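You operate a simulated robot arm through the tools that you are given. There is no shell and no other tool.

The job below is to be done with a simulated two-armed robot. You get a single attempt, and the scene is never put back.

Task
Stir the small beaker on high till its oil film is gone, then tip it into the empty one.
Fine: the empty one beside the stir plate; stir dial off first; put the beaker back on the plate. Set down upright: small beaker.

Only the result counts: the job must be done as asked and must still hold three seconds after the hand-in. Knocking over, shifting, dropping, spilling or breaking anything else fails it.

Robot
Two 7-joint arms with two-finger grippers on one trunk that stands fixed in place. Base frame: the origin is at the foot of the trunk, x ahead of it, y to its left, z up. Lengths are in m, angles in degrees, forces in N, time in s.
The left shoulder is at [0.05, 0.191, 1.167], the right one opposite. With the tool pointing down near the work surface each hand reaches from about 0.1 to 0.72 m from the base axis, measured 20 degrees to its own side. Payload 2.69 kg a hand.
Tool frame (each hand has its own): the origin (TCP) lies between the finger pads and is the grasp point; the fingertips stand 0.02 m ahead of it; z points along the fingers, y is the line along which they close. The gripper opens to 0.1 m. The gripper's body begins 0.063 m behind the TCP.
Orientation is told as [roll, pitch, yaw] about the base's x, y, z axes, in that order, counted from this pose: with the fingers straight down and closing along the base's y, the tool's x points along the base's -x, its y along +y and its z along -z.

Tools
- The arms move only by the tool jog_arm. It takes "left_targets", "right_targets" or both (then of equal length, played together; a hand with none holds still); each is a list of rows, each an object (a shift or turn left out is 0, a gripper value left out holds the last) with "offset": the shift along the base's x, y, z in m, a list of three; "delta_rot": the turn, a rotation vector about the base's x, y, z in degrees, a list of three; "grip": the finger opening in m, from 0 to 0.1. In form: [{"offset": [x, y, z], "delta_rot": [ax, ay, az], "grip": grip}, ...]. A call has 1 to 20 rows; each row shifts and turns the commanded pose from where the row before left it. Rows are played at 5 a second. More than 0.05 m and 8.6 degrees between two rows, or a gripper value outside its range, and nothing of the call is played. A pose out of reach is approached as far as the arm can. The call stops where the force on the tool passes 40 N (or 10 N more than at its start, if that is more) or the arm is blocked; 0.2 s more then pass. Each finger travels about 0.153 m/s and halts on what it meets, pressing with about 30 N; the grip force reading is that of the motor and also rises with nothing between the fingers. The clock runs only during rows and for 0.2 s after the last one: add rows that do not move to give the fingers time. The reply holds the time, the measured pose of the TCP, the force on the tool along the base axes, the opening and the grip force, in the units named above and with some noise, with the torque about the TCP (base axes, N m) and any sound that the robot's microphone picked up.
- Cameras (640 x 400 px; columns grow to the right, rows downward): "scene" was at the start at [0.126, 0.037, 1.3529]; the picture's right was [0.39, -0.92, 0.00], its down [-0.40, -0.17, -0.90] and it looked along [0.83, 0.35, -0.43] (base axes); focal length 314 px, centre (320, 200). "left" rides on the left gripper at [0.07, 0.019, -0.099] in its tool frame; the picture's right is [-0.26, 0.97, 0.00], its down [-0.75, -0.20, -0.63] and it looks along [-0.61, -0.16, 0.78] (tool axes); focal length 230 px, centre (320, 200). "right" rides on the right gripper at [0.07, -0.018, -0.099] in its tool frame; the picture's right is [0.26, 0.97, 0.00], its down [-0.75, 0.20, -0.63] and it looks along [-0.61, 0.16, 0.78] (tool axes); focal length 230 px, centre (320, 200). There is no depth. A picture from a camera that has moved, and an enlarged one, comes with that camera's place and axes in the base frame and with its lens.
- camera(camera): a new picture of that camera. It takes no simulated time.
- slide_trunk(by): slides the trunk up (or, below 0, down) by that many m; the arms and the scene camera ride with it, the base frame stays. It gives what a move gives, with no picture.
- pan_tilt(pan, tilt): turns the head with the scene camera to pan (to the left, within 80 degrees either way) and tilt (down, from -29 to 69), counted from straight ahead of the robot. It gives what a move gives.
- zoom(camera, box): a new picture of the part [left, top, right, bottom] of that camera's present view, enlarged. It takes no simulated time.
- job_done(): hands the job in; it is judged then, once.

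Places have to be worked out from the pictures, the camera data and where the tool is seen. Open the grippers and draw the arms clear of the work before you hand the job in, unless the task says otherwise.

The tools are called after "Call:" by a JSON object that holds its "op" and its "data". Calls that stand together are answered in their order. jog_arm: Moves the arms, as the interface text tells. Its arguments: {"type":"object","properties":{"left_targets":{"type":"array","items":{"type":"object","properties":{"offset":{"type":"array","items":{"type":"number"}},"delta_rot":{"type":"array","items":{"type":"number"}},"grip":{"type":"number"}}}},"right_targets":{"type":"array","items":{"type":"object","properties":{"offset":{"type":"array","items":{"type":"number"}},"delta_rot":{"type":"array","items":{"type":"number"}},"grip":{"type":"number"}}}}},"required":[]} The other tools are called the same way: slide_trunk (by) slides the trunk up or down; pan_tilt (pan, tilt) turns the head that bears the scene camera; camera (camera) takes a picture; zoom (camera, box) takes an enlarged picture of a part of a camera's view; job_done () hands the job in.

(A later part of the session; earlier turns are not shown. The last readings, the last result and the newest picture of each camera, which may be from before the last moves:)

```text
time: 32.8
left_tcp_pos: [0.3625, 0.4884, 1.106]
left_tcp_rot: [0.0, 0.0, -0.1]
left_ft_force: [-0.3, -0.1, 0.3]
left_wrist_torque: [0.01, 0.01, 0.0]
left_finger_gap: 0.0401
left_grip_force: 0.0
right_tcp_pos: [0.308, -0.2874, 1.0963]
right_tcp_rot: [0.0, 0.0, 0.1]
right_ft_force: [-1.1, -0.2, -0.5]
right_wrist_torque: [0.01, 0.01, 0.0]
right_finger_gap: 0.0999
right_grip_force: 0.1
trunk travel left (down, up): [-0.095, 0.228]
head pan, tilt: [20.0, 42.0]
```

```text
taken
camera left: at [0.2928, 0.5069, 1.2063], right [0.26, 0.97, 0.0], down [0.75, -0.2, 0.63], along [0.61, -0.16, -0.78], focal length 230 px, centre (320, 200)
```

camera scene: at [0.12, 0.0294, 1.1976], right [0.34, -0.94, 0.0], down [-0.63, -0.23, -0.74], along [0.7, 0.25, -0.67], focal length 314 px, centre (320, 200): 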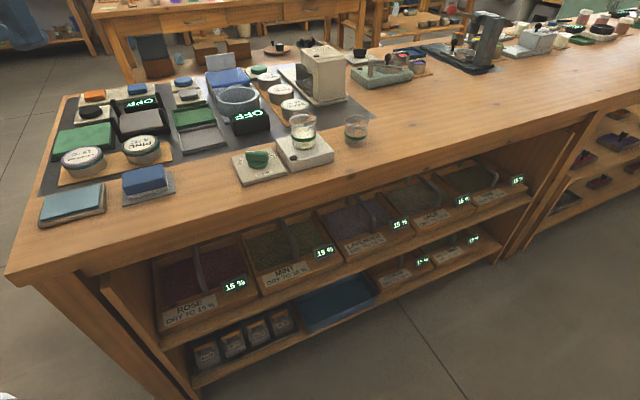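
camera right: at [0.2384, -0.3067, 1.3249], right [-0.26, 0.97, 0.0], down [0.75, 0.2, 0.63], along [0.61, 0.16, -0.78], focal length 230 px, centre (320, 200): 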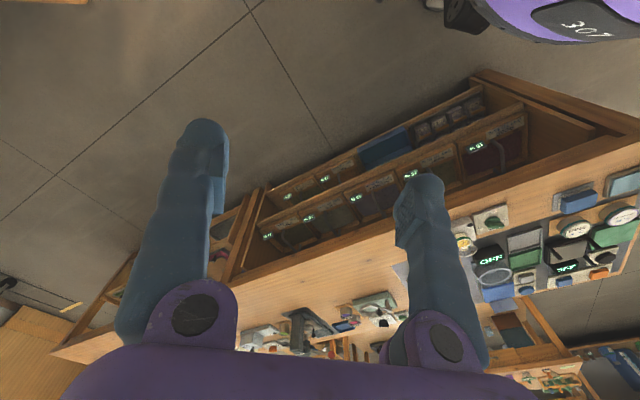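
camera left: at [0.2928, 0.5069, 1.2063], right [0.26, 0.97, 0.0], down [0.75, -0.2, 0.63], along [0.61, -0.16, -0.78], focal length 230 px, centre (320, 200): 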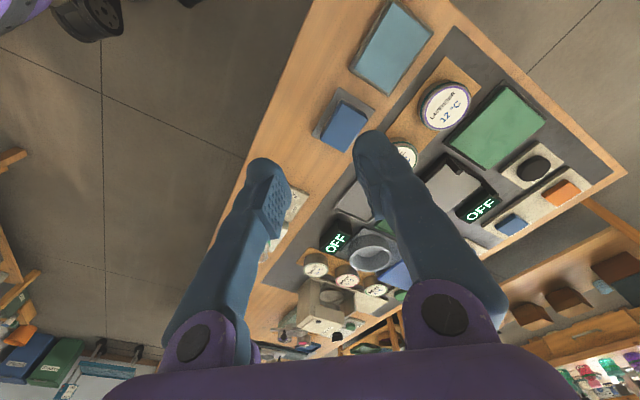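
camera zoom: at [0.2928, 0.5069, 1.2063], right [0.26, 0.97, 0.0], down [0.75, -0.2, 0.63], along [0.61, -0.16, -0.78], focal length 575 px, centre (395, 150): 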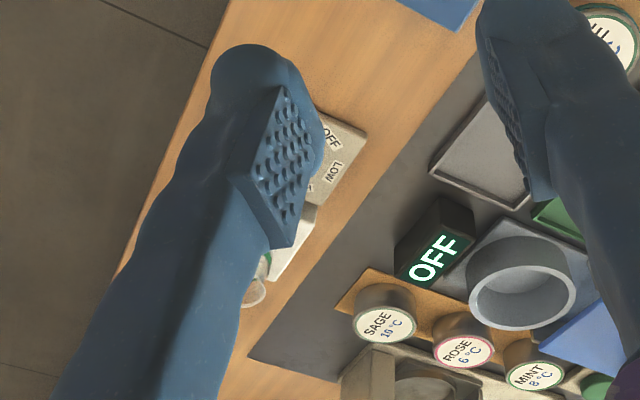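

My estimates in the base frame:
- Small beaker: axis at (0.659, 0.263), z 0.834–0.888, body ⌀≈0.049. Its spout points toward the empty beaker along d = (0.71, -0.71).
- Empty beaker: axis at (0.759, 0.172), rim z≈0.855, on the table at z 0.80.

I test the right arm in free space for a side grasp, heading 45° with the fingers 30° below horizontal.

Call:
{"op": "jog_arm", "data": {"right_targets": [{"offset": [0.0137, 0.0276, -0.0064], "delta_rot": [0, 0, 7.5], "grip": 0.085}, {"offset": [0.0137, 0.0276, -0.0064], "delta_rot": [0, 0, 7.5]}, {"offset": [0.0137, 0.0276, -0.0064], "delta_rot": [0, 0, 7.5]}, {"offset": [0.0137, 0.0276, -0.0064], "delta_rot": [0, 0, 7.5]}, {"offset": [0.0137, 0.0276, -0.0064], "delta_rot": [0, 0, 7.5]}, {"offset": [0.0137, 0.0276, -0.0064], "delta_rot": [0, 0, 7.5]}, {"offset": [0.0137, 0.0276, -0.0064], "delta_rot": [5.303, -5.303, 0]}, {"offset": [0.0137, 0.0276, -0.0064], "delta_rot": [5.303, -5.303, 0]}, {"offset": [0.0137, 0.0276, -0.0064], "delta_rot": [5.303, -5.303, 0]}, {"offset": [0.0137, 0.0276, -0.0064], "delta_rot": [5.303, -5.303, 0]}, {"offset": [0.0137, 0.0276, -0.0064], "delta_rot": [5.303, -5.303, 0]}, {"offset": [0.0137, 0.0276, -0.0064], "delta_rot": [5.303, -5.303, 0]}, {"offset": [0.0137, 0.0276, -0.0064], "delta_rot": [5.303, -5.303, 0]}, {"offset": [0.0137, 0.0276, -0.0064], "delta_rot": [5.303, -5.303, 0]}, {}]}}

Call:
{"op": "camera", "data": {"camera": "right"}}

Call:
{"op": "camera", "data": {"camera": "scene"}}

```text
time: 36.0
left_tcp_pos: [0.3624, 0.4884, 1.1066]
left_tcp_rot: [0.0, 0.0, 0.2]
left_ft_force: [0.4, -0.9, 0.3]
left_wrist_torque: [0.0, -0.01, 0.0]
left_finger_gap: 0.0401
left_grip_force: 0.0
right_tcp_pos: [0.499, 0.0983, 1.0054]
right_tcp_rot: [0.1, -59.9, 45.1]
right_ft_force: [0.4, 0.9, 0.3]
right_wrist_torque: [0.03, 0.0, -0.01]
right_finger_gap: 0.0851
right_grip_force: 0.2
trunk travel left (down, up): [-0.095, 0.228]
head pan, tilt: [20.0, 42.0]
```

```text
taken
camera right: at [0.427, -0.0003, 0.9953], right [-0.77, 0.59, -0.22], down [-0.26, 0.02, 0.96], along [0.57, 0.81, 0.14], focal length 230 px, centre (320, 200)
```

right: 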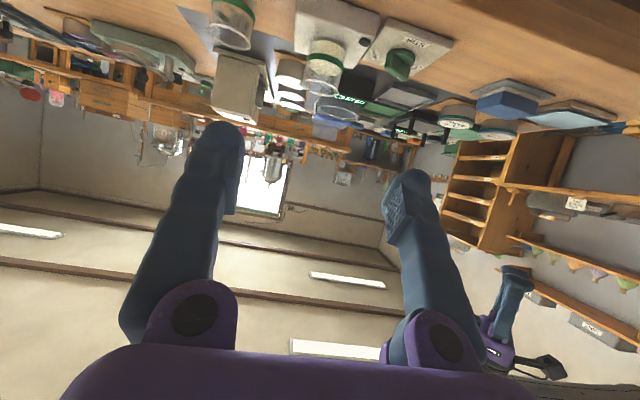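

```text
taken
camera scene: at [0.1199, 0.0294, 1.1976], right [0.34, -0.94, 0.0], down [-0.63, -0.23, -0.74], along [0.7, 0.25, -0.67], focal length 314 px, centre (320, 200)
```

scene: 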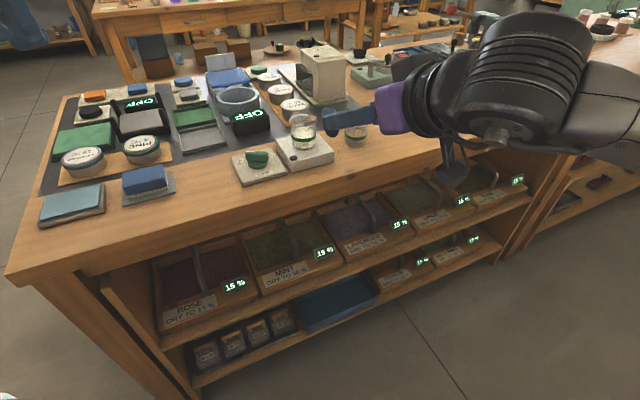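

The right arm takes that pose exactly. Before touching anything I test the whole pouring motion in free air, well above the beakers: over to the pour spot, then rolling about the heading axis.

Call:
{"op": "jog_arm", "data": {"right_targets": [{"offset": [0.03, 0.012, 0.025]}, {"offset": [0.04, 0.015, 0]}, {"offset": [0.04, 0.015, 0]}, {"offset": [0.04, 0.015, 0]}, {"offset": [0.04, 0.015, 0]}, {"offset": [0.04, 0.015, 0]}, {}]}}

Call:
{"op": "jog_arm", "data": {"right_targets": [{"delta_rot": [6, 6, 0]}, {"delta_rot": [6, 6, 0]}, {"delta_rot": [6, 6, 0]}, {"delta_rot": [6, 6, 0]}, {"delta_rot": [6, 6, 0]}, {"delta_rot": [6, 6, 0]}, {"delta_rot": [6, 6, 0]}, {"delta_rot": [6, 6, 0]}, {"delta_rot": [6, 6, 0]}, {"delta_rot": [6, 6, 0]}, {"delta_rot": [6, 6, 0]}, {"delta_rot": [6, 6, 0]}, {"delta_rot": [6, 6, 0]}, {}]}}

Call:
{"op": "camera", "data": {"camera": "scene"}}

```text
time: 37.6
left_tcp_pos: [0.3633, 0.4891, 1.1069]
left_tcp_rot: [0.0, 0.0, 0.1]
left_ft_force: [-0.1, -0.6, -0.2]
left_wrist_torque: [-0.01, 0.01, -0.01]
left_finger_gap: 0.0399
left_grip_force: 0.2
right_tcp_pos: [0.7089, 0.1784, 1.0304]
right_tcp_rot: [-0.1, -60.0, 45.2]
right_ft_force: [0.0, 0.1, -0.2]
right_wrist_torque: [0.01, 0.02, 0.01]
right_finger_gap: 0.0852
right_grip_force: 0.1
right hand out of reach, approached as far as the arm can: row 6
trunk travel left (down, up): [-0.095, 0.228]
head pan, tilt: [20.0, 42.0]
```

```text
time: 40.6
left_tcp_pos: [0.3638, 0.4886, 1.1065]
left_tcp_rot: [0.0, 0.0, 0.1]
left_ft_force: [-1.4, 0.5, -0.7]
left_wrist_torque: [-0.02, -0.02, 0.0]
left_finger_gap: 0.0403
left_grip_force: 0.0
right_tcp_pos: [0.7085, 0.1724, 1.0286]
right_tcp_rot: [76.5, -21.0, -13.0]
right_ft_force: [0.3, 1.1, -0.3]
right_wrist_torque: [0.0, -0.02, -0.02]
right_finger_gap: 0.0851
right_grip_force: 0.1
right hand out of reach, approached as far as the arm can: row 2, 3, 4, 5, 6, 7, 8, 9
trunk travel left (down, up): [-0.095, 0.228]
head pan, tilt: [20.0, 42.0]
```

```text
taken
camera scene: at [0.1199, 0.0294, 1.1976], right [0.34, -0.94, 0.0], down [-0.63, -0.23, -0.74], along [0.7, 0.25, -0.67], focal length 314 px, centre (320, 200)
```

scene: 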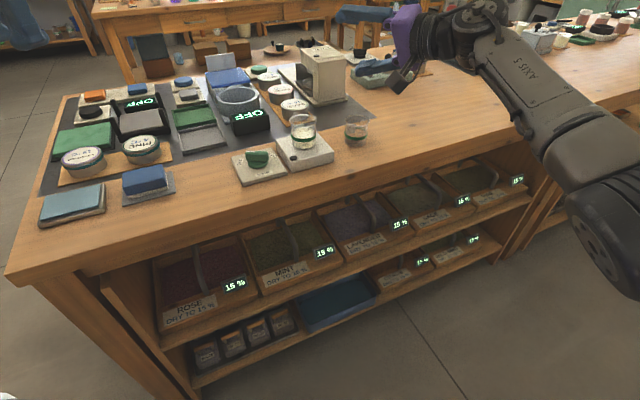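

The right arm is at its reach limit for the roll over the target, so the left arm, whose shoulder faces the target, is better suited. I bring the right arm back out of the way.

Call:
{"op": "jog_arm", "data": {"right_targets": [{"offset": [-0.016, -0.015, 0.002], "delta_rot": [-6, -6, 0]}, {"offset": [-0.016, -0.015, 0.002], "delta_rot": [-6, -6, 0]}, {"offset": [-0.016, -0.02, 0.002], "delta_rot": [-6, -6, 0]}, {"offset": [-0.016, -0.02, 0.002], "delta_rot": [-6, -6, 0]}, {"offset": [-0.016, -0.02, 0.002], "delta_rot": [-6, -6, 0]}, {"offset": [-0.016, -0.02, 0.002], "delta_rot": [-6, -6, 0]}, {"offset": [-0.016, -0.02, 0.002], "delta_rot": [-6, -6, 0]}, {"offset": [-0.016, -0.02, 0.002], "delta_rot": [-6, -6, 0]}, {"offset": [-0.016, -0.02, 0.002], "delta_rot": [-6, -6, 0]}, {"offset": [-0.016, -0.02, 0.002], "delta_rot": [-6, -6, 0]}, {"offset": [-0.016, -0.02, 0.002], "delta_rot": [-6, -6, 0]}, {"offset": [-0.016, -0.02, 0.002], "delta_rot": [-6, -6, 0]}, {}]}}

Call:
{"op": "camera", "data": {"camera": "scene"}}

```text
time: 43.4
left_tcp_pos: [0.3619, 0.4867, 1.1071]
left_tcp_rot: [0.0, 0.0, 0.2]
left_ft_force: [0.0, -0.4, 0.1]
left_wrist_torque: [0.03, 0.01, 0.0]
left_finger_gap: 0.0401
left_grip_force: 0.0
right_tcp_pos: [0.5156, -0.0573, 1.0558]
right_tcp_rot: [-57.3, -44.4, 91.3]
right_ft_force: [-0.6, -0.6, 0.0]
right_wrist_torque: [0.02, 0.01, 0.03]
right_finger_gap: 0.0849
right_grip_force: 0.1
trunk travel left (down, up): [-0.095, 0.228]
head pan, tilt: [20.0, 42.0]
```

```text
taken
camera scene: at [0.12, 0.0295, 1.1976], right [0.34, -0.94, 0.0], down [-0.63, -0.23, -0.74], along [0.7, 0.25, -0.67], focal length 314 px, centre (320, 200)
```

scene: 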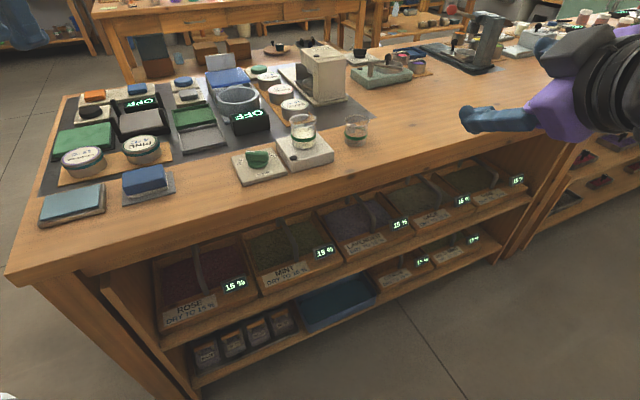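

I undo the right hand's odd orientation back to the default pose while drawing it back to its side.

Call:
{"op": "jog_arm", "data": {"right_targets": [{"offset": [-0.0187, -0.021, 0.005], "delta_rot": [0.85, 6.378, -5.277]}, {"offset": [-0.0187, -0.021, 0.005], "delta_rot": [0.85, 6.378, -5.277]}, {"offset": [-0.0187, -0.021, 0.005], "delta_rot": [0.85, 6.378, -5.277]}, {"offset": [-0.0187, -0.021, 0.005], "delta_rot": [0.85, 6.378, -5.277]}, {"offset": [-0.0187, -0.021, 0.005], "delta_rot": [0.85, 6.378, -5.277]}, {"offset": [-0.0187, -0.021, 0.005], "delta_rot": [0.85, 6.378, -5.277]}, {"offset": [-0.0187, -0.021, 0.005], "delta_rot": [0.85, 6.378, -5.277]}, {"offset": [-0.0187, -0.021, 0.005], "delta_rot": [0.85, 6.378, -5.277]}, {"offset": [-0.0187, -0.021, 0.005], "delta_rot": [0.85, 6.378, -5.277]}, {"offset": [-0.0187, -0.021, 0.005], "delta_rot": [0.85, 6.378, -5.277]}, {"offset": [-0.0187, -0.021, 0.005], "delta_rot": [0.85, 6.378, -5.277]}, {}]}}

```text
time: 46.0
left_tcp_pos: [0.3617, 0.488, 1.1067]
left_tcp_rot: [0.1, 0.0, 0.1]
left_ft_force: [0.3, 0.2, -0.1]
left_wrist_torque: [0.0, 0.0, 0.01]
left_finger_gap: 0.0399
left_grip_force: 0.1
right_tcp_pos: [0.3121, -0.2886, 1.1083]
right_tcp_rot: [0.0, 0.1, -0.2]
right_ft_force: [1.0, -0.6, 0.6]
right_wrist_torque: [-0.01, 0.0, -0.03]
right_finger_gap: 0.085
right_grip_force: 0.0
trunk travel left (down, up): [-0.095, 0.228]
head pan, tilt: [20.0, 42.0]
```

The right arm is back at its default pose. Now I try the same side-grasp orientation with the left arm in free air in front of the table.

Call:
{"op": "jog_arm", "data": {"left_targets": [{"offset": [0.0113, -0.0256, -0.0055], "delta_rot": [0, 0, 7.5], "grip": 0.085}, {"offset": [0.0113, -0.0256, -0.0055], "delta_rot": [0, 0, 7.5]}, {"offset": [0.0113, -0.0256, -0.0055], "delta_rot": [0, 0, 7.5]}, {"offset": [0.0113, -0.0256, -0.0055], "delta_rot": [0, 0, 7.5]}, {"offset": [0.0113, -0.0256, -0.0055], "delta_rot": [0, 0, 7.5]}, {"offset": [0.0113, -0.0256, -0.0055], "delta_rot": [0, 0, 7.5]}, {"offset": [0.0113, -0.0256, -0.0055], "delta_rot": [5.303, -5.303, 0]}, {"offset": [0.0113, -0.0256, -0.0055], "delta_rot": [5.303, -5.303, 0]}, {"offset": [0.0113, -0.0256, -0.0055], "delta_rot": [5.303, -5.303, 0]}, {"offset": [0.0113, -0.0256, -0.0055], "delta_rot": [5.303, -5.303, 0]}, {"offset": [0.0113, -0.0256, -0.0055], "delta_rot": [5.303, -5.303, 0]}, {"offset": [0.0113, -0.0256, -0.0055], "delta_rot": [5.303, -5.303, 0]}, {"offset": [0.0113, -0.0256, -0.0055], "delta_rot": [5.303, -5.303, 0]}, {"offset": [0.0113, -0.0256, -0.0055], "delta_rot": [5.303, -5.303, 0]}, {}]}}

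Call:
{"op": "camera", "data": {"camera": "scene"}}

```text
time: 49.2
left_tcp_pos: [0.5037, 0.2392, 1.023]
left_tcp_rot: [-0.4, -60.0, 45.2]
left_ft_force: [0.6, -0.6, -0.3]
left_wrist_torque: [0.0, 0.02, -0.01]
left_finger_gap: 0.0853
left_grip_force: 0.1
left hand out of reach, approached as far as the arm can: row 12, 13, 14
right_tcp_pos: [0.3131, -0.2886, 1.1081]
right_tcp_rot: [0.0, 0.0, -0.1]
right_ft_force: [0.6, 0.3, -0.4]
right_wrist_torque: [0.0, 0.0, -0.03]
right_finger_gap: 0.0852
right_grip_force: 0.1
trunk travel left (down, up): [-0.095, 0.228]
head pan, tilt: [20.0, 42.0]
```

```text
taken
camera scene: at [0.12, 0.0295, 1.1976], right [0.34, -0.94, 0.0], down [-0.63, -0.23, -0.74], along [0.7, 0.25, -0.67], focal length 314 px, centre (320, 200)
```

scene: 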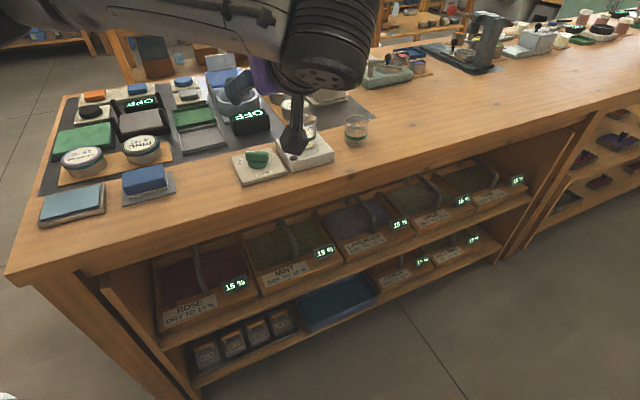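

With heading 45° the left arm is limited in front of the table, but it may do better further out. I test that heading above the small beaker at safe height.

Call:
{"op": "jog_arm", "data": {"left_targets": [{"offset": [0.039, 0.006, -0.01]}, {"offset": [0.039, 0.006, -0.01]}, {"offset": [0.039, 0.006, -0.01]}, {"offset": [0.039, 0.006, -0.01]}, {}]}}

Call:
{"op": "camera", "data": {"camera": "scene"}}

```text
time: 50.4
left_tcp_pos: [0.6354, 0.3019, 0.9913]
left_tcp_rot: [-0.2, -60.1, 45.0]
left_ft_force: [-0.3, -0.4, 0.0]
left_wrist_torque: [-0.03, -0.03, -0.02]
left_finger_gap: 0.085
left_grip_force: 0.1
left hand out of reach, approached as far as the arm can: row 2, 3, 4
right_tcp_pos: [0.3125, -0.2886, 1.1083]
right_tcp_rot: [0.1, -0.1, 0.0]
right_ft_force: [0.3, -0.2, -0.2]
right_wrist_torque: [0.0, -0.02, 0.0]
right_finger_gap: 0.0852
right_grip_force: 0.1
trunk travel left (down, up): [-0.095, 0.228]
head pan, tilt: [20.0, 42.0]
```

```text
taken
camera scene: at [0.1199, 0.0294, 1.1976], right [0.34, -0.94, 0.0], down [-0.63, -0.23, -0.74], along [0.7, 0.25, -0.67], focal length 314 px, centre (320, 200)
```

scene: 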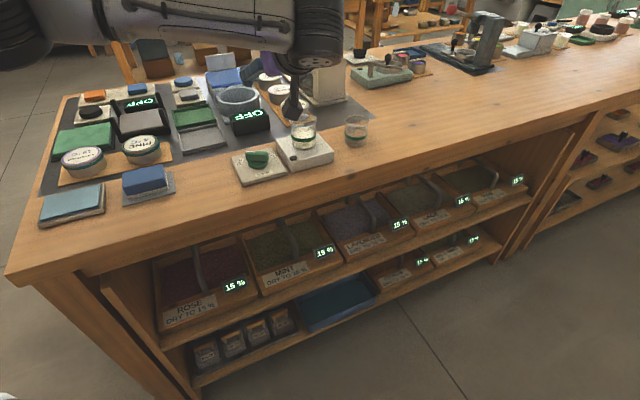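

Limited again, so I reduce the heading to about 20° and retry above the beaker.

Call:
{"op": "jog_arm", "data": {"left_targets": [{"delta_rot": [0, 0, -8.33], "offset": [0, 0, 0.01]}, {"delta_rot": [0, 0, -8.33]}, {"delta_rot": [0, 0, -8.33]}, {"offset": [0.012, -0.02, 0]}, {"offset": [0.012, -0.019, 0]}, {}]}}

```text
time: 51.8
left_tcp_pos: [0.6605, 0.2613, 1.0002]
left_tcp_rot: [-0.1, -60.0, 20.2]
left_ft_force: [-0.2, -0.6, 0.0]
left_wrist_torque: [-0.02, -0.01, -0.02]
left_finger_gap: 0.0851
left_grip_force: 0.0
right_tcp_pos: [0.3122, -0.2893, 1.1081]
right_tcp_rot: [0.1, 0.0, -0.3]
right_ft_force: [0.5, 1.1, 0.7]
right_wrist_torque: [0.01, 0.05, -0.01]
right_finger_gap: 0.0849
right_grip_force: 0.1
trunk travel left (down, up): [-0.095, 0.228]
head pan, tilt: [20.0, 42.0]
```

Heading 20° works there. Now I test the pour motion in free air above the empty beaker with this heading.

Call:
{"op": "jog_arm", "data": {"left_targets": [{"offset": [0.03, -0.023, 0.03]}, {"offset": [0.03, -0.023, 0]}, {"offset": [0.03, -0.023, 0]}, {}]}}

Call:
{"op": "jog_arm", "data": {"left_targets": [{"delta_rot": [7.99, 2.91, 0]}, {"delta_rot": [7.99, 2.91, 0]}, {"delta_rot": [7.99, 2.91, 0]}, {"delta_rot": [7.99, 2.91, 0]}, {"delta_rot": [7.99, 2.91, 0]}, {"delta_rot": [7.99, 2.91, 0]}, {"delta_rot": [7.99, 2.91, 0]}, {"delta_rot": [7.99, 2.91, 0]}, {"delta_rot": [7.99, 2.91, 0]}, {"delta_rot": [7.99, 2.91, 0]}, {"delta_rot": [7.99, 2.91, 0]}, {"delta_rot": [7.99, 2.91, 0]}, {"delta_rot": [7.99, 2.91, 0]}, {}]}}

Call:
{"op": "camera", "data": {"camera": "scene"}}

```text
time: 52.8
left_tcp_pos: [0.6963, 0.2477, 1.0325]
left_tcp_rot: [-0.1, -60.0, 20.1]
left_ft_force: [0.2, -0.5, -0.1]
left_wrist_torque: [-0.03, 0.02, 0.01]
left_finger_gap: 0.0851
left_grip_force: 0.1
left hand out of reach, approached as far as the arm can: row 1, 2, 3
right_tcp_pos: [0.3118, -0.2882, 1.108]
right_tcp_rot: [0.2, 0.0, 0.0]
right_ft_force: [-0.6, -0.1, 0.3]
right_wrist_torque: [0.01, 0.03, 0.0]
right_finger_gap: 0.0851
right_grip_force: 0.0
trunk travel left (down, up): [-0.095, 0.228]
head pan, tilt: [20.0, 42.0]
```

```text
time: 55.8
left_tcp_pos: [0.6223, 0.3425, 1.0483]
left_tcp_rot: [100.6, 17.7, -38.4]
left_ft_force: [0.0, -0.4, 0.0]
left_wrist_torque: [0.02, 0.02, 0.03]
left_finger_gap: 0.0849
left_grip_force: 0.1
left hand out of reach, approached as far as the arm can: row 1, 2, 3, 4, 5, 6, 7, 8, 9, 10, 11, 12
right_tcp_pos: [0.3124, -0.2888, 1.1074]
right_tcp_rot: [0.0, 0.0, -0.1]
right_ft_force: [-0.4, -0.3, 0.4]
right_wrist_torque: [0.0, 0.0, -0.04]
right_finger_gap: 0.0849
right_grip_force: 0.0
trunk travel left (down, up): [-0.095, 0.228]
head pan, tilt: [20.0, 42.0]
```

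```text
taken
camera scene: at [0.1199, 0.0294, 1.1976], right [0.34, -0.94, 0.0], down [-0.63, -0.23, -0.74], along [0.7, 0.25, -0.67], focal length 314 px, centre (320, 200)
```

scene: 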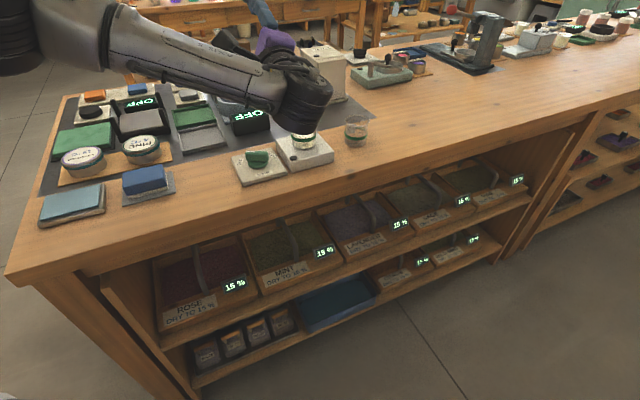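

The left arm gets limited with inward-left headings. I restore it to a straight-ahead heading (0°, 30° down), the natural direction from its shoulder to the empty beaker, and test that.

Call:
{"op": "jog_arm", "data": {"left_targets": [{"delta_rot": [-7.803, -1.374, -0.95]}, {"delta_rot": [-7.803, -1.374, -0.95]}, {"delta_rot": [-7.803, -1.374, -0.95]}, {"delta_rot": [-7.803, -1.374, -0.95]}, {"delta_rot": [-7.803, -1.374, -0.95]}, {"delta_rot": [-7.803, -1.374, -0.95]}, {"delta_rot": [-7.803, -1.374, -0.95]}, {"delta_rot": [-7.803, -1.374, -0.95]}, {"delta_rot": [-7.803, -1.374, -0.95]}, {"delta_rot": [-7.803, -1.374, -0.95]}, {"delta_rot": [-7.803, -1.374, -0.95]}, {"delta_rot": [-7.803, -1.374, -0.95]}, {"delta_rot": [-7.803, -1.374, -0.95]}, {"delta_rot": [-7.803, -1.374, -0.95]}, {}]}}

Call:
{"op": "jog_arm", "data": {"left_targets": [{"offset": [0.025, -0.03, 0]}, {"offset": [0.025, -0.03, 0]}, {"offset": [0.025, -0.03, 0]}, {"offset": [0.025, -0.03, 0]}, {"offset": [0.025, -0.03, 0]}, {}]}}

Call:
{"op": "camera", "data": {"camera": "scene"}}

```text
time: 59.0
left_tcp_pos: [0.6245, 0.3398, 1.0475]
left_tcp_rot: [-0.1, -59.9, 0.2]
left_ft_force: [-0.5, 0.5, 0.0]
left_wrist_torque: [0.01, -0.03, 0.02]
left_finger_gap: 0.0849
left_grip_force: 0.2
right_tcp_pos: [0.312, -0.2886, 1.1077]
right_tcp_rot: [0.2, 0.0, -0.1]
right_ft_force: [0.2, 0.0, 0.7]
right_wrist_torque: [0.0, -0.03, 0.01]
right_finger_gap: 0.0851
right_grip_force: 0.1
trunk travel left (down, up): [-0.095, 0.228]
head pan, tilt: [20.0, 42.0]
```

```text
time: 60.4
left_tcp_pos: [0.7309, 0.2109, 1.0454]
left_tcp_rot: [0.1, -59.7, -0.1]
left_ft_force: [0.3, 0.3, 0.3]
left_wrist_torque: [0.03, -0.02, 0.01]
left_finger_gap: 0.0848
left_grip_force: 0.2
left hand out of reach, approached as far as the arm can: row 5
right_tcp_pos: [0.3121, -0.2885, 1.1072]
right_tcp_rot: [0.1, -0.1, -0.1]
right_ft_force: [0.2, -0.4, -1.0]
right_wrist_torque: [0.01, -0.01, -0.01]
right_finger_gap: 0.0847
right_grip_force: 0.2
trunk travel left (down, up): [-0.095, 0.228]
head pan, tilt: [20.0, 42.0]
```

```text
taken
camera scene: at [0.1204, 0.0295, 1.1975], right [0.34, -0.94, 0.0], down [-0.63, -0.23, -0.74], along [0.7, 0.25, -0.67], focal length 314 px, centre (320, 200)
```

scene: 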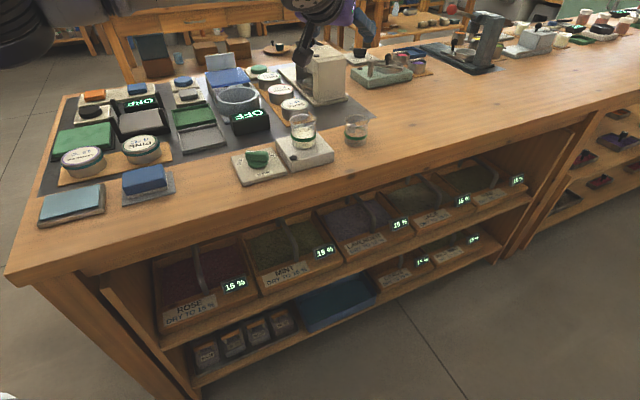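

Only just short of the goal at this height. The real pour happens lower, so I try a lower height and then move outward.

Call:
{"op": "jog_arm", "data": {"left_targets": [{"offset": [0, -0.01, -0.04]}, {"offset": [0, -0.01, -0.04]}, {"offset": [0.02, 0, 0]}, {"offset": [0.015, 0, 0]}, {}]}}

```text
time: 61.6
left_tcp_pos: [0.7314, 0.2221, 0.9761]
left_tcp_rot: [0.0, -59.9, -0.1]
left_ft_force: [-0.5, -0.3, 0.0]
left_wrist_torque: [0.01, 0.0, 0.03]
left_finger_gap: 0.0852
left_grip_force: 0.0
left hand out of reach, approached as far as the arm can: row 1, 2, 3, 4
right_tcp_pos: [0.3127, -0.2891, 1.1069]
right_tcp_rot: [0.1, 0.0, -0.2]
right_ft_force: [-0.2, 0.2, 0.1]
right_wrist_torque: [0.0, -0.01, -0.02]
right_finger_gap: 0.085
right_grip_force: 0.0
trunk travel left (down, up): [-0.095, 0.228]
head pan, tilt: [20.0, 42.0]
```

Position and tool pitch seem coupled at the limit. I raise the hand and test the left arm with the fingers nearly horizontal over the target.

Call:
{"op": "jog_arm", "data": {"left_targets": [{"offset": [0, 0, 0.03]}, {"offset": [0, 0, 0.03], "delta_rot": [0, -8.3, 0]}, {"delta_rot": [0, -8.3, 0]}, {"delta_rot": [0, -8.3, 0]}, {}]}}

Call:
{"op": "jog_arm", "data": {"left_targets": [{"offset": [0.01, -0.01, 0]}, {"offset": [0.01, -0.01, 0]}, {"offset": [0.01, -0.005, 0]}, {}]}}

Call:
{"op": "camera", "data": {"camera": "scene"}}

```text
time: 62.8
left_tcp_pos: [0.7304, 0.2214, 1.0383]
left_tcp_rot: [-0.2, -85.0, 0.3]
left_ft_force: [0.8, -0.7, 1.5]
left_wrist_torque: [0.01, -0.01, 0.03]
left_finger_gap: 0.0848
left_grip_force: 0.1
right_tcp_pos: [0.3131, -0.2896, 1.1087]
right_tcp_rot: [0.1, -0.1, -0.3]
right_ft_force: [-0.6, 0.1, 0.5]
right_wrist_torque: [-0.05, -0.02, 0.03]
right_finger_gap: 0.0847
right_grip_force: 0.0
trunk travel left (down, up): [-0.095, 0.228]
head pan, tilt: [20.0, 42.0]
```

```text
time: 63.8
left_tcp_pos: [0.7449, 0.2131, 1.0425]
left_tcp_rot: [0.2, -84.8, -0.1]
left_ft_force: [0.7, -0.2, -0.5]
left_wrist_torque: [-0.01, 0.04, 0.0]
left_finger_gap: 0.0849
left_grip_force: 0.1
left hand out of reach, approached as far as the arm can: row 2, 3
right_tcp_pos: [0.3133, -0.2895, 1.1081]
right_tcp_rot: [0.0, 0.0, -0.2]
right_ft_force: [0.5, -0.6, -0.7]
right_wrist_torque: [0.0, 0.0, 0.0]
right_finger_gap: 0.0849
right_grip_force: 0.1
trunk travel left (down, up): [-0.095, 0.228]
head pan, tilt: [20.0, 42.0]
```

```text
taken
camera scene: at [0.12, 0.0294, 1.1976], right [0.34, -0.94, 0.0], down [-0.63, -0.23, -0.74], along [0.7, 0.25, -0.67], focal length 314 px, centre (320, 200)
```

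scene: 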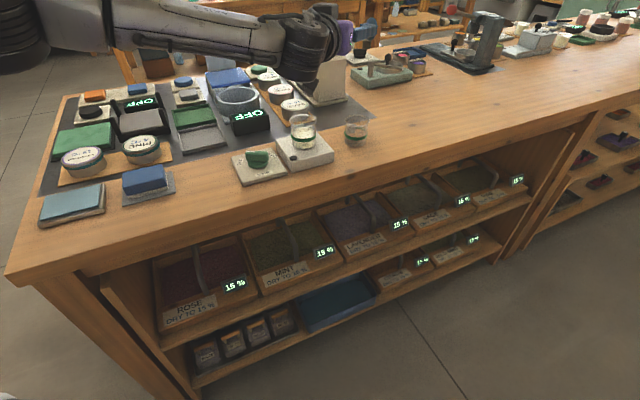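

The left arm keeps its elbow far out, so it prefers inward headings and is a poor fit for this. I return it to its side and try the right arm, whose forearm already points along the 45° heading, with the fingers near horizontal for more reach.

Call:
{"op": "jog_arm", "data": {"left_targets": [{"offset": [-0.0375, 0.0277, 0.0065], "delta_rot": [0, 8.5, 0]}, {"offset": [-0.0375, 0.0277, 0.0065], "delta_rot": [0, 8.5, 0]}, {"offset": [-0.0375, 0.0277, 0.0065], "delta_rot": [0, 8.5, 0]}, {"offset": [-0.0375, 0.0277, 0.0065], "delta_rot": [0, 8.5, 0]}, {"offset": [-0.0375, 0.0277, 0.0065], "delta_rot": [0, 8.5, 0]}, {"offset": [-0.0375, 0.0277, 0.0065], "delta_rot": [0, 8.5, 0]}, {"offset": [-0.0375, 0.0277, 0.0065], "delta_rot": [0, 8.5, 0]}, {"offset": [-0.0375, 0.0277, 0.0065], "delta_rot": [0, 8.5, 0]}, {"offset": [-0.0375, 0.0277, 0.0065], "delta_rot": [0, 8.5, 0]}, {"offset": [-0.0375, 0.0277, 0.0065], "delta_rot": [0, 8.4, 0]}, {}]}}

Call:
{"op": "jog_arm", "data": {"right_targets": [{"offset": [0.0137, 0.0276, -0.006], "delta_rot": [0, 0, 7.5]}, {"offset": [0.0137, 0.0276, -0.006], "delta_rot": [0, 0, 7.5]}, {"offset": [0.0137, 0.0276, -0.006], "delta_rot": [0, 0, 7.5]}, {"offset": [0.0137, 0.0276, -0.006], "delta_rot": [0, 0, 7.5]}, {"offset": [0.0137, 0.0276, -0.006], "delta_rot": [0, 0, 7.5]}, {"offset": [0.0137, 0.0276, -0.006], "delta_rot": [0, 0, 7.5]}, {"offset": [0.0137, 0.0276, -0.006], "delta_rot": [5.62, -5.62, 0]}, {"offset": [0.0137, 0.0276, -0.006], "delta_rot": [5.62, -5.62, 0]}, {"offset": [0.0137, 0.0276, -0.006], "delta_rot": [5.62, -5.62, 0]}, {"offset": [0.0137, 0.0276, -0.006], "delta_rot": [5.62, -5.62, 0]}, {"offset": [0.0137, 0.0276, -0.006], "delta_rot": [5.62, -5.62, 0]}, {"offset": [0.0137, 0.0276, -0.006], "delta_rot": [5.62, -5.62, 0]}, {"offset": [0.0137, 0.0276, -0.006], "delta_rot": [5.62, -5.62, 0]}, {"offset": [0.0137, 0.0276, -0.006], "delta_rot": [5.62, -5.62, 0]}, {"delta_rot": [5.62, -5.62, 0]}, {"delta_rot": [5.62, -5.62, 0]}, {}]}}

```text
time: 66.2
left_tcp_pos: [0.3674, 0.4906, 1.108]
left_tcp_rot: [0.0, 0.2, 0.0]
left_ft_force: [0.1, -0.2, 0.8]
left_wrist_torque: [-0.01, 0.01, 0.0]
left_finger_gap: 0.0849
left_grip_force: 0.2
right_tcp_pos: [0.3129, -0.2895, 1.1074]
right_tcp_rot: [0.1, 0.0, -0.1]
right_ft_force: [0.0, -0.1, -0.2]
right_wrist_torque: [0.01, 0.0, 0.0]
right_finger_gap: 0.0848
right_grip_force: 0.1
trunk travel left (down, up): [-0.095, 0.228]
head pan, tilt: [20.0, 42.0]
```

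```text
time: 69.8
left_tcp_pos: [0.3675, 0.4895, 1.1089]
left_tcp_rot: [-0.1, 0.1, -0.1]
left_ft_force: [-0.4, 0.5, 0.4]
left_wrist_torque: [-0.03, -0.04, 0.02]
left_finger_gap: 0.085
left_grip_force: 0.1
right_tcp_pos: [0.5027, 0.0984, 1.0236]
right_tcp_rot: [1.2, -79.5, 44.0]
right_ft_force: [1.0, 0.4, 1.0]
right_wrist_torque: [0.0, 0.02, -0.03]
right_finger_gap: 0.0847
right_grip_force: 0.0
trunk travel left (down, up): [-0.095, 0.228]
head pan, tilt: [20.0, 42.0]
```

The right arm holds heading 45° with the fingers 10° below horizontal. Now I extend it to the pour spot at safe height.

Call:
{"op": "jog_arm", "data": {"right_targets": [{"offset": [0.0336, 0.0135, -0.004]}, {"offset": [0.0336, 0.0135, -0.004]}, {"offset": [0.0336, 0.0135, -0.004]}, {"offset": [0.0336, 0.0135, -0.004]}, {"offset": [0.0336, 0.0135, -0.004]}, {"offset": [0.0336, 0.0135, -0.004]}, {"offset": [0.0336, 0.0135, -0.004]}, {}]}}

Call:
{"op": "camera", "data": {"camera": "scene"}}

```text
time: 71.6
left_tcp_pos: [0.3683, 0.4895, 1.1075]
left_tcp_rot: [0.0, 0.1, 0.0]
left_ft_force: [0.5, 0.0, 0.0]
left_wrist_torque: [0.0, 0.02, -0.02]
left_finger_gap: 0.0848
left_grip_force: 0.2
right_tcp_pos: [0.7388, 0.1948, 0.9946]
right_tcp_rot: [0.6, -79.7, 44.4]
right_ft_force: [1.0, 1.0, 0.5]
right_wrist_torque: [-0.02, -0.03, 0.03]
right_finger_gap: 0.085
right_grip_force: 0.1
trunk travel left (down, up): [-0.095, 0.228]
head pan, tilt: [20.0, 42.0]
```

```text
taken
camera scene: at [0.1202, 0.0292, 1.1976], right [0.34, -0.94, 0.0], down [-0.63, -0.23, -0.74], along [0.7, 0.25, -0.67], focal length 314 px, centre (320, 200)
```

scene: 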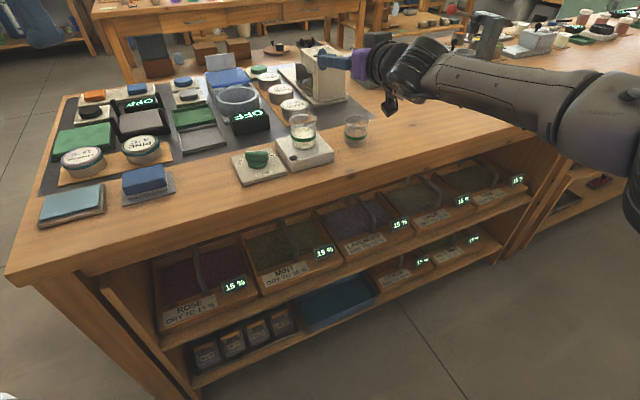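

The right arm reaches the pour spot with the fingers near horizontal. Now I test the roll there, still in free air.

Call:
{"op": "jog_arm", "data": {"right_targets": [{"delta_rot": [6, 6, 0]}, {"delta_rot": [6, 6, 0]}, {"delta_rot": [6, 6, 0]}, {"delta_rot": [6, 6, 0]}, {"delta_rot": [6, 6, 0]}, {"delta_rot": [6, 6, 0]}, {"delta_rot": [6, 6, 0]}, {"delta_rot": [6, 6, 0]}, {"delta_rot": [6, 6, 0]}, {"delta_rot": [6, 6, 0]}, {"delta_rot": [6, 6, 0]}, {"delta_rot": [6, 6, 0]}, {"delta_rot": [6, 6, 0]}, {}]}}

Call:
{"op": "camera", "data": {"camera": "scene"}}

```text
time: 74.6
left_tcp_pos: [0.3678, 0.4894, 1.1074]
left_tcp_rot: [0.0, 0.1, 0.0]
left_ft_force: [0.4, 1.4, -0.5]
left_wrist_torque: [-0.03, -0.03, 0.01]
left_finger_gap: 0.0849
left_grip_force: 0.1
right_tcp_pos: [0.7384, 0.1934, 0.9952]
right_tcp_rot: [94.0, 20.3, -33.8]
right_ft_force: [0.1, 0.3, -0.9]
right_wrist_torque: [0.04, 0.01, 0.01]
right_finger_gap: 0.085
right_grip_force: 0.1
trunk travel left (down, up): [-0.095, 0.228]
head pan, tilt: [20.0, 42.0]
```

```text
taken
camera scene: at [0.12, 0.0294, 1.1976], right [0.34, -0.94, 0.0], down [-0.63, -0.23, -0.74], along [0.7, 0.25, -0.67], focal length 314 px, centre (320, 200)
```

scene: 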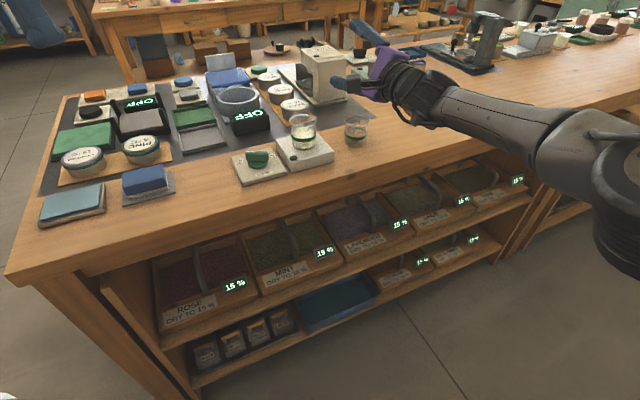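

The full 110° roll works at the pour spot. I check whether a bit more roll (to ~127°) and a lower height (z 0.93) are available too.

Call:
{"op": "jog_arm", "data": {"right_targets": [{"delta_rot": [6, 6, 0]}, {"delta_rot": [6, 6, 0]}, {"offset": [0, 0, -0.03]}, {}]}}

Call:
{"op": "camera", "data": {"camera": "right"}}

```text
time: 75.6
left_tcp_pos: [0.3674, 0.4889, 1.1076]
left_tcp_rot: [0.0, 0.1, 0.1]
left_ft_force: [0.1, 0.3, 0.0]
left_wrist_torque: [-0.02, 0.0, 0.03]
left_finger_gap: 0.0849
left_grip_force: 0.0
right_tcp_pos: [0.7386, 0.1929, 0.9663]
right_tcp_rot: [98.0, 36.8, -31.7]
right_ft_force: [1.4, 0.0, 0.6]
right_wrist_torque: [-0.01, -0.02, -0.01]
right_finger_gap: 0.0851
right_grip_force: 0.1
trunk travel left (down, up): [-0.095, 0.228]
head pan, tilt: [20.0, 42.0]
```

```text
taken
camera right: at [0.6241, 0.1517, 0.9821], right [0.24, -0.31, 0.92], down [0.22, -0.91, -0.36], along [0.94, 0.29, -0.15], focal length 230 px, centre (320, 200)
```

right: 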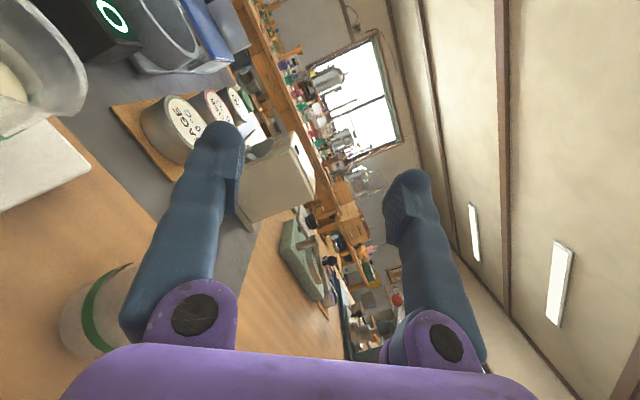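

Everything needed for the pour is within the right arm's range, up to 127° of roll. I unroll and back off to a staging pose: heading 45°, fingers 25° down for the grasp so the camera bracket clears the table.

Call:
{"op": "jog_arm", "data": {"right_targets": [{"offset": [-0.011, -0.0015, 0.01], "delta_rot": [-6, -6, 0]}, {"offset": [-0.011, -0.0015, 0.01], "delta_rot": [-6, -6, 0]}, {"offset": [-0.011, -0.0015, 0.01], "delta_rot": [-6, -6, 0]}, {"offset": [-0.011, -0.0015, 0.005], "delta_rot": [-6, -6, 0]}, {"offset": [-0.011, -0.0015, 0], "delta_rot": [-6, -6, 0]}, {"offset": [-0.011, -0.0015, 0], "delta_rot": [-6, -6, 0]}, {"offset": [-0.011, -0.0015, 0], "delta_rot": [-6, -6, 0]}, {"offset": [-0.011, -0.0015, 0], "delta_rot": [-6, -6, 0]}, {"offset": [-0.011, -0.0015, 0], "delta_rot": [-6, -6, 0]}, {"offset": [-0.011, -0.0015, 0], "delta_rot": [-6, -6, 0]}, {"offset": [-0.011, -0.0015, 0], "delta_rot": [-6, -6, 0]}, {"offset": [-0.011, -0.0015, 0], "delta_rot": [-6, -6, 0]}, {"offset": [-0.011, -0.0015, 0], "delta_rot": [-6, -6, 0]}, {"offset": [-0.011, -0.0015, 0], "delta_rot": [-6, -6, 0]}, {"offset": [-0.011, -0.0015, 0], "delta_rot": [-6, -6, 0]}, {"delta_rot": [-5.2, 5.2, 0]}, {"delta_rot": [-5.2, 5.2, 0]}, {}]}}

Call:
{"op": "camera", "data": {"camera": "right"}}

Call:
{"op": "camera", "data": {"camera": "scene"}}

```text
time: 79.4
left_tcp_pos: [0.3683, 0.4895, 1.1066]
left_tcp_rot: [0.0, 0.1, 0.1]
left_ft_force: [0.4, -0.6, 0.1]
left_wrist_torque: [-0.02, 0.03, 0.0]
left_finger_gap: 0.085
left_grip_force: 0.1
right_tcp_pos: [0.5728, 0.1696, 1.0014]
right_tcp_rot: [0.3, -64.7, 44.7]
right_ft_force: [0.5, -0.1, 0.5]
right_wrist_torque: [0.01, -0.02, -0.02]
right_finger_gap: 0.085
right_grip_force: 0.0
trunk travel left (down, up): [-0.095, 0.228]
head pan, tilt: [20.0, 42.0]
```

```text
taken
camera right: at [0.5024, 0.0726, 0.9805], right [-0.76, 0.61, -0.23], down [-0.32, -0.04, 0.95], along [0.57, 0.8, 0.22], focal length 230 px, centre (320, 200)
```

right: 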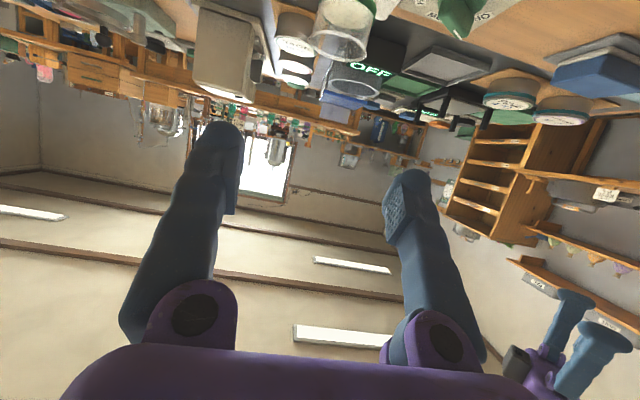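

```text
taken
camera scene: at [0.12, 0.0294, 1.1976], right [0.34, -0.94, 0.0], down [-0.63, -0.23, -0.74], along [0.7, 0.25, -0.67], focal length 314 px, centre (320, 200)
```

scene: 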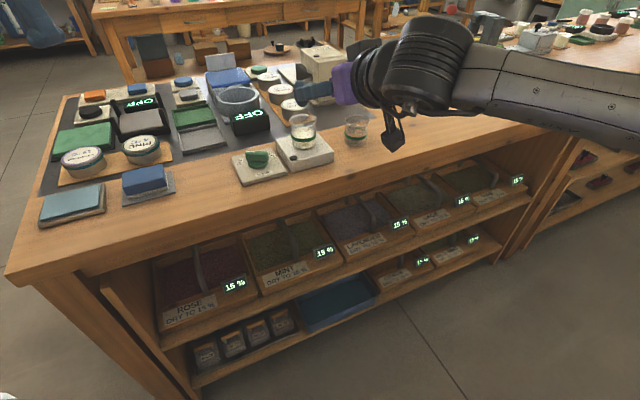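

The staging pose is good (pitch -64.7, yaw 44.7). I zoom in on the beaker from the right hand camera to refine its lateral position.

Call:
{"op": "zoom", "data": {"camera": "right", "box": [270, 0, 430, 100]}}

Call:
{"op": "zoom", "data": {"camera": "scene", "box": [265, 60, 395, 180]}}

```text
4.00 times, centred on (350, 50) of right
camera zoom: at [0.5024, 0.0726, 0.9805], right [-0.76, 0.61, -0.23], down [-0.32, -0.04, 0.95], along [0.57, 0.8, 0.22], focal length 920 px, centre (200, 800)
```

zoom: 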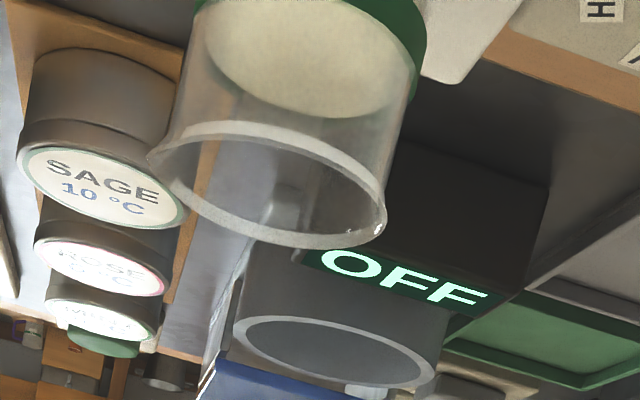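

```text
3.33 times, centred on (330, 120) of scene
camera zoom: at [0.12, 0.0294, 1.1976], right [0.34, -0.94, 0.0], down [-0.63, -0.23, -0.74], along [0.7, 0.25, -0.67], focal length 1048 px, centre (287, 467)
```

zoom: 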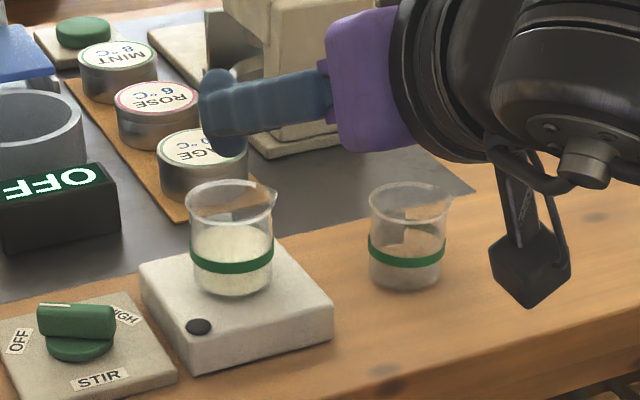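

The beaker axis refines to about (0.658, 0.261). I go to the pre-grasp point 12 cm back along the tool axis, and check alignment there.

Call:
{"op": "jog_arm", "data": {"right_targets": [{"offset": [0.002, 0.004, -0.028]}, {"offset": [0.003, 0.005, -0.028]}, {"offset": [0.003, 0.006, -0.028]}, {}]}}

Call:
{"op": "camera", "data": {"camera": "right"}}

Call:
{"op": "zoom", "data": {"camera": "scene", "box": [265, 80, 395, 180]}}

```text
time: 80.4
left_tcp_pos: [0.3696, 0.4888, 1.1072]
left_tcp_rot: [0.0, 0.1, -0.1]
left_ft_force: [-0.2, -0.4, 0.6]
left_wrist_torque: [0.01, -0.01, 0.0]
left_finger_gap: 0.085
left_grip_force: 0.0
right_tcp_pos: [0.5798, 0.1845, 0.9178]
right_tcp_rot: [0.3, -64.8, 44.7]
right_ft_force: [0.2, -0.9, -0.2]
right_wrist_torque: [-0.01, 0.03, 0.04]
right_finger_gap: 0.0855
right_grip_force: 0.0
trunk travel left (down, up): [-0.095, 0.228]
head pan, tilt: [20.0, 42.0]
```

```text
taken
camera right: at [0.5098, 0.0869, 0.8979], right [-0.76, 0.61, -0.23], down [-0.32, -0.04, 0.95], along [0.57, 0.79, 0.22], focal length 230 px, centre (320, 200)
```

right: 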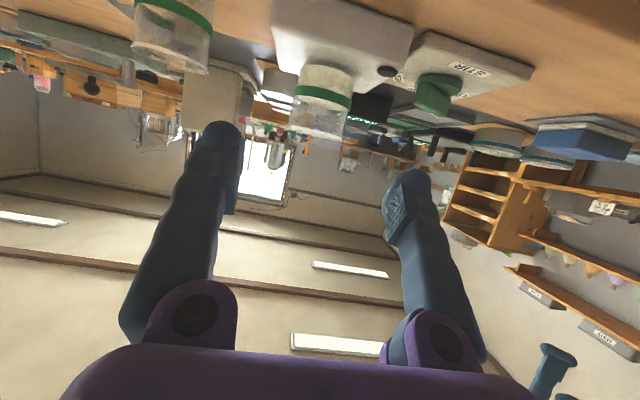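

```text
4.00 times, centred on (330, 130) of scene
camera zoom: at [0.1199, 0.0294, 1.1976], right [0.34, -0.94, 0.0], down [-0.63, -0.23, -0.74], along [0.7, 0.25, -0.67], focal length 1258 px, centre (280, 480)
```

zoom: 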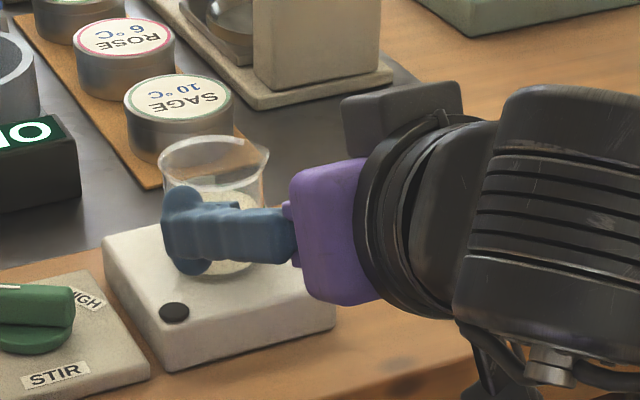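

Alignment looks near. I zoom in on the beaker between the fingers to measure the lateral offset precisely.

Call:
{"op": "zoom", "data": {"camera": "right", "box": [260, 40, 380, 160]}}

```text
3.33 times, centred on (320, 100) of right
camera zoom: at [0.5098, 0.0869, 0.8979], right [-0.76, 0.61, -0.23], down [-0.32, -0.04, 0.95], along [0.57, 0.79, 0.22], focal length 767 px, centre (320, 533)
```

zoom: 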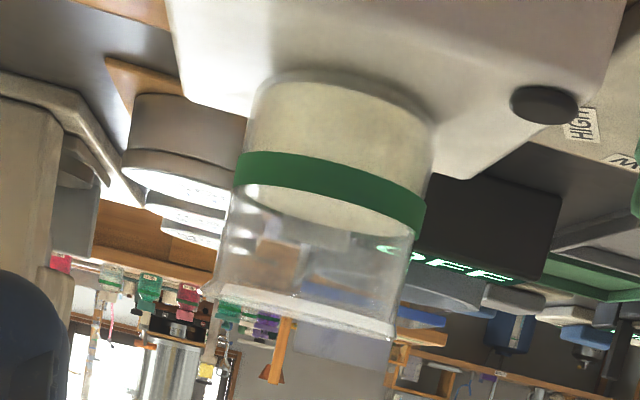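

The offset is about 2 mm toward the empty beaker, well within the opening. I advance along the tool axis to the beaker.

Call:
{"op": "jog_arm", "data": {"right_targets": [{"offset": [0.0261, 0.0252, -0.0173]}, {"offset": [0.0261, 0.0252, -0.0173]}, {"offset": [0.0155, 0.015, -0.0103]}, {"offset": [0.0105, 0.0101, -0.0069]}, {}]}}

Call:
{"op": "camera", "data": {"camera": "right"}}

Call:
{"op": "zoom", "data": {"camera": "scene", "box": [245, 90, 375, 190]}}

```text
time: 81.6
left_tcp_pos: [0.3674, 0.4901, 1.1079]
left_tcp_rot: [0.1, 0.1, -0.1]
left_ft_force: [0.6, -0.1, -0.6]
left_wrist_torque: [-0.02, -0.03, -0.02]
left_finger_gap: 0.0849
left_grip_force: 0.1
right_tcp_pos: [0.6597, 0.261, 0.8646]
right_tcp_rot: [0.4, -64.7, 44.6]
right_ft_force: [0.0, -0.6, 0.2]
right_wrist_torque: [-0.02, -0.02, 0.05]
right_finger_gap: 0.085
right_grip_force: 0.1
trunk travel left (down, up): [-0.095, 0.228]
head pan, tilt: [20.0, 42.0]
```

```text
taken
camera right: at [0.5884, 0.1626, 0.8452], right [-0.76, 0.61, -0.23], down [-0.32, -0.04, 0.95], along [0.57, 0.79, 0.22], focal length 230 px, centre (320, 200)
```

right: 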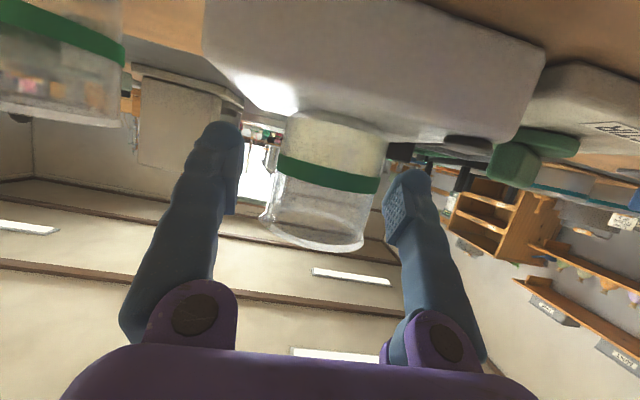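

```text
4.00 times, centred on (310, 140) of scene
camera zoom: at [0.1199, 0.0294, 1.1976], right [0.34, -0.94, 0.0], down [-0.63, -0.23, -0.74], along [0.7, 0.25, -0.67], focal length 1258 px, centre (360, 440)
```

zoom: 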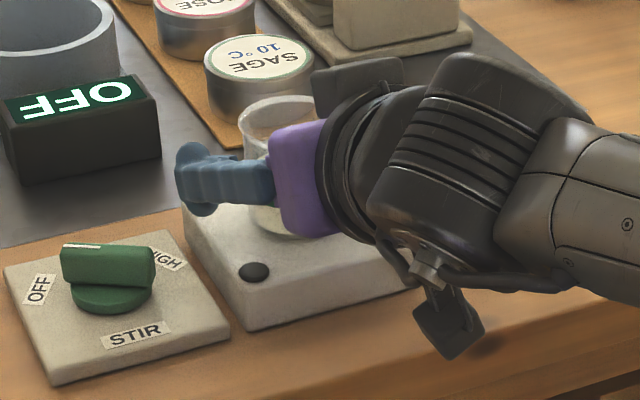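

The beaker is between the fingers. I zoom to check its centring against the two pads before closing.

Call:
{"op": "zoom", "data": {"camera": "right", "box": [200, 90, 440, 270]}}

```text
2.22 times, centred on (320, 180) of right
camera zoom: at [0.5884, 0.1626, 0.8452], right [-0.76, 0.61, -0.23], down [-0.32, -0.04, 0.95], along [0.57, 0.79, 0.22], focal length 511 px, centre (320, 244)
```

zoom: 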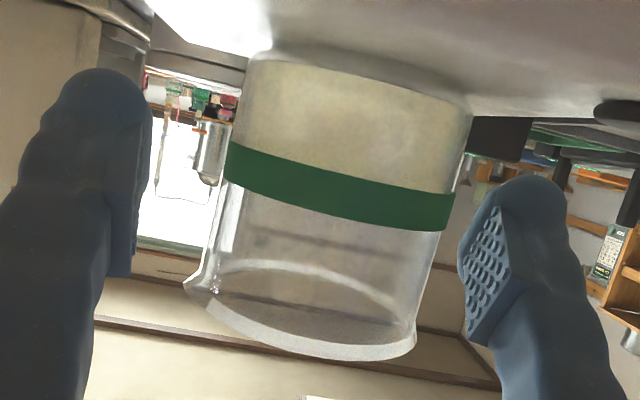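

The beaker sits about 3 mm toward the right-image finger. I shift the hand 3 mm that way and close gently in steps.

Call:
{"op": "jog_arm", "data": {"right_targets": [{"offset": [-0.002, 0.002, 0]}, {"grip": 0.07}, {"grip": 0.06}, {"grip": 0.055}, {"grip": 0.05}, {"grip": 0.047}, {}, {}]}}

Call:
{"op": "zoom", "data": {"camera": "right", "box": [200, 90, 440, 270]}}

```text
time: 83.4
left_tcp_pos: [0.3675, 0.4892, 1.1077]
left_tcp_rot: [0.0, 0.1, -0.1]
left_ft_force: [0.2, -1.6, 0.3]
left_wrist_torque: [0.01, 0.03, -0.01]
left_finger_gap: 0.0852
left_grip_force: 0.0
right_tcp_pos: [0.6571, 0.2625, 0.866]
right_tcp_rot: [0.3, -64.7, 44.6]
right_ft_force: [0.6, -0.4, 0.8]
right_wrist_torque: [0.01, -0.02, 0.01]
right_finger_gap: 0.0488
right_grip_force: 29.8
trunk travel left (down, up): [-0.095, 0.228]
head pan, tilt: [20.0, 42.0]
```

```text
2.22 times, centred on (320, 180) of right
camera zoom: at [0.5869, 0.1648, 0.8454], right [-0.76, 0.61, -0.23], down [-0.32, -0.04, 0.95], along [0.57, 0.79, 0.22], focal length 511 px, centre (320, 244)
```

zoom: 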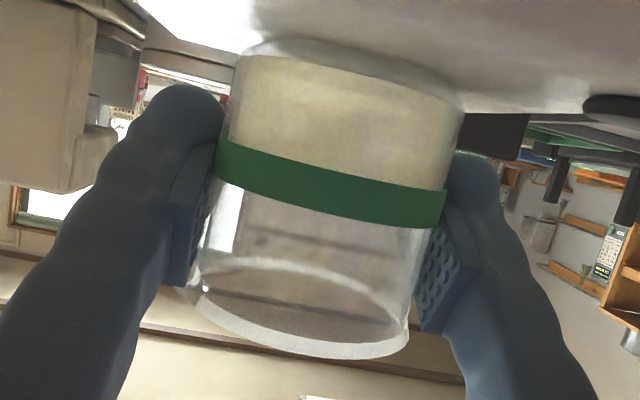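

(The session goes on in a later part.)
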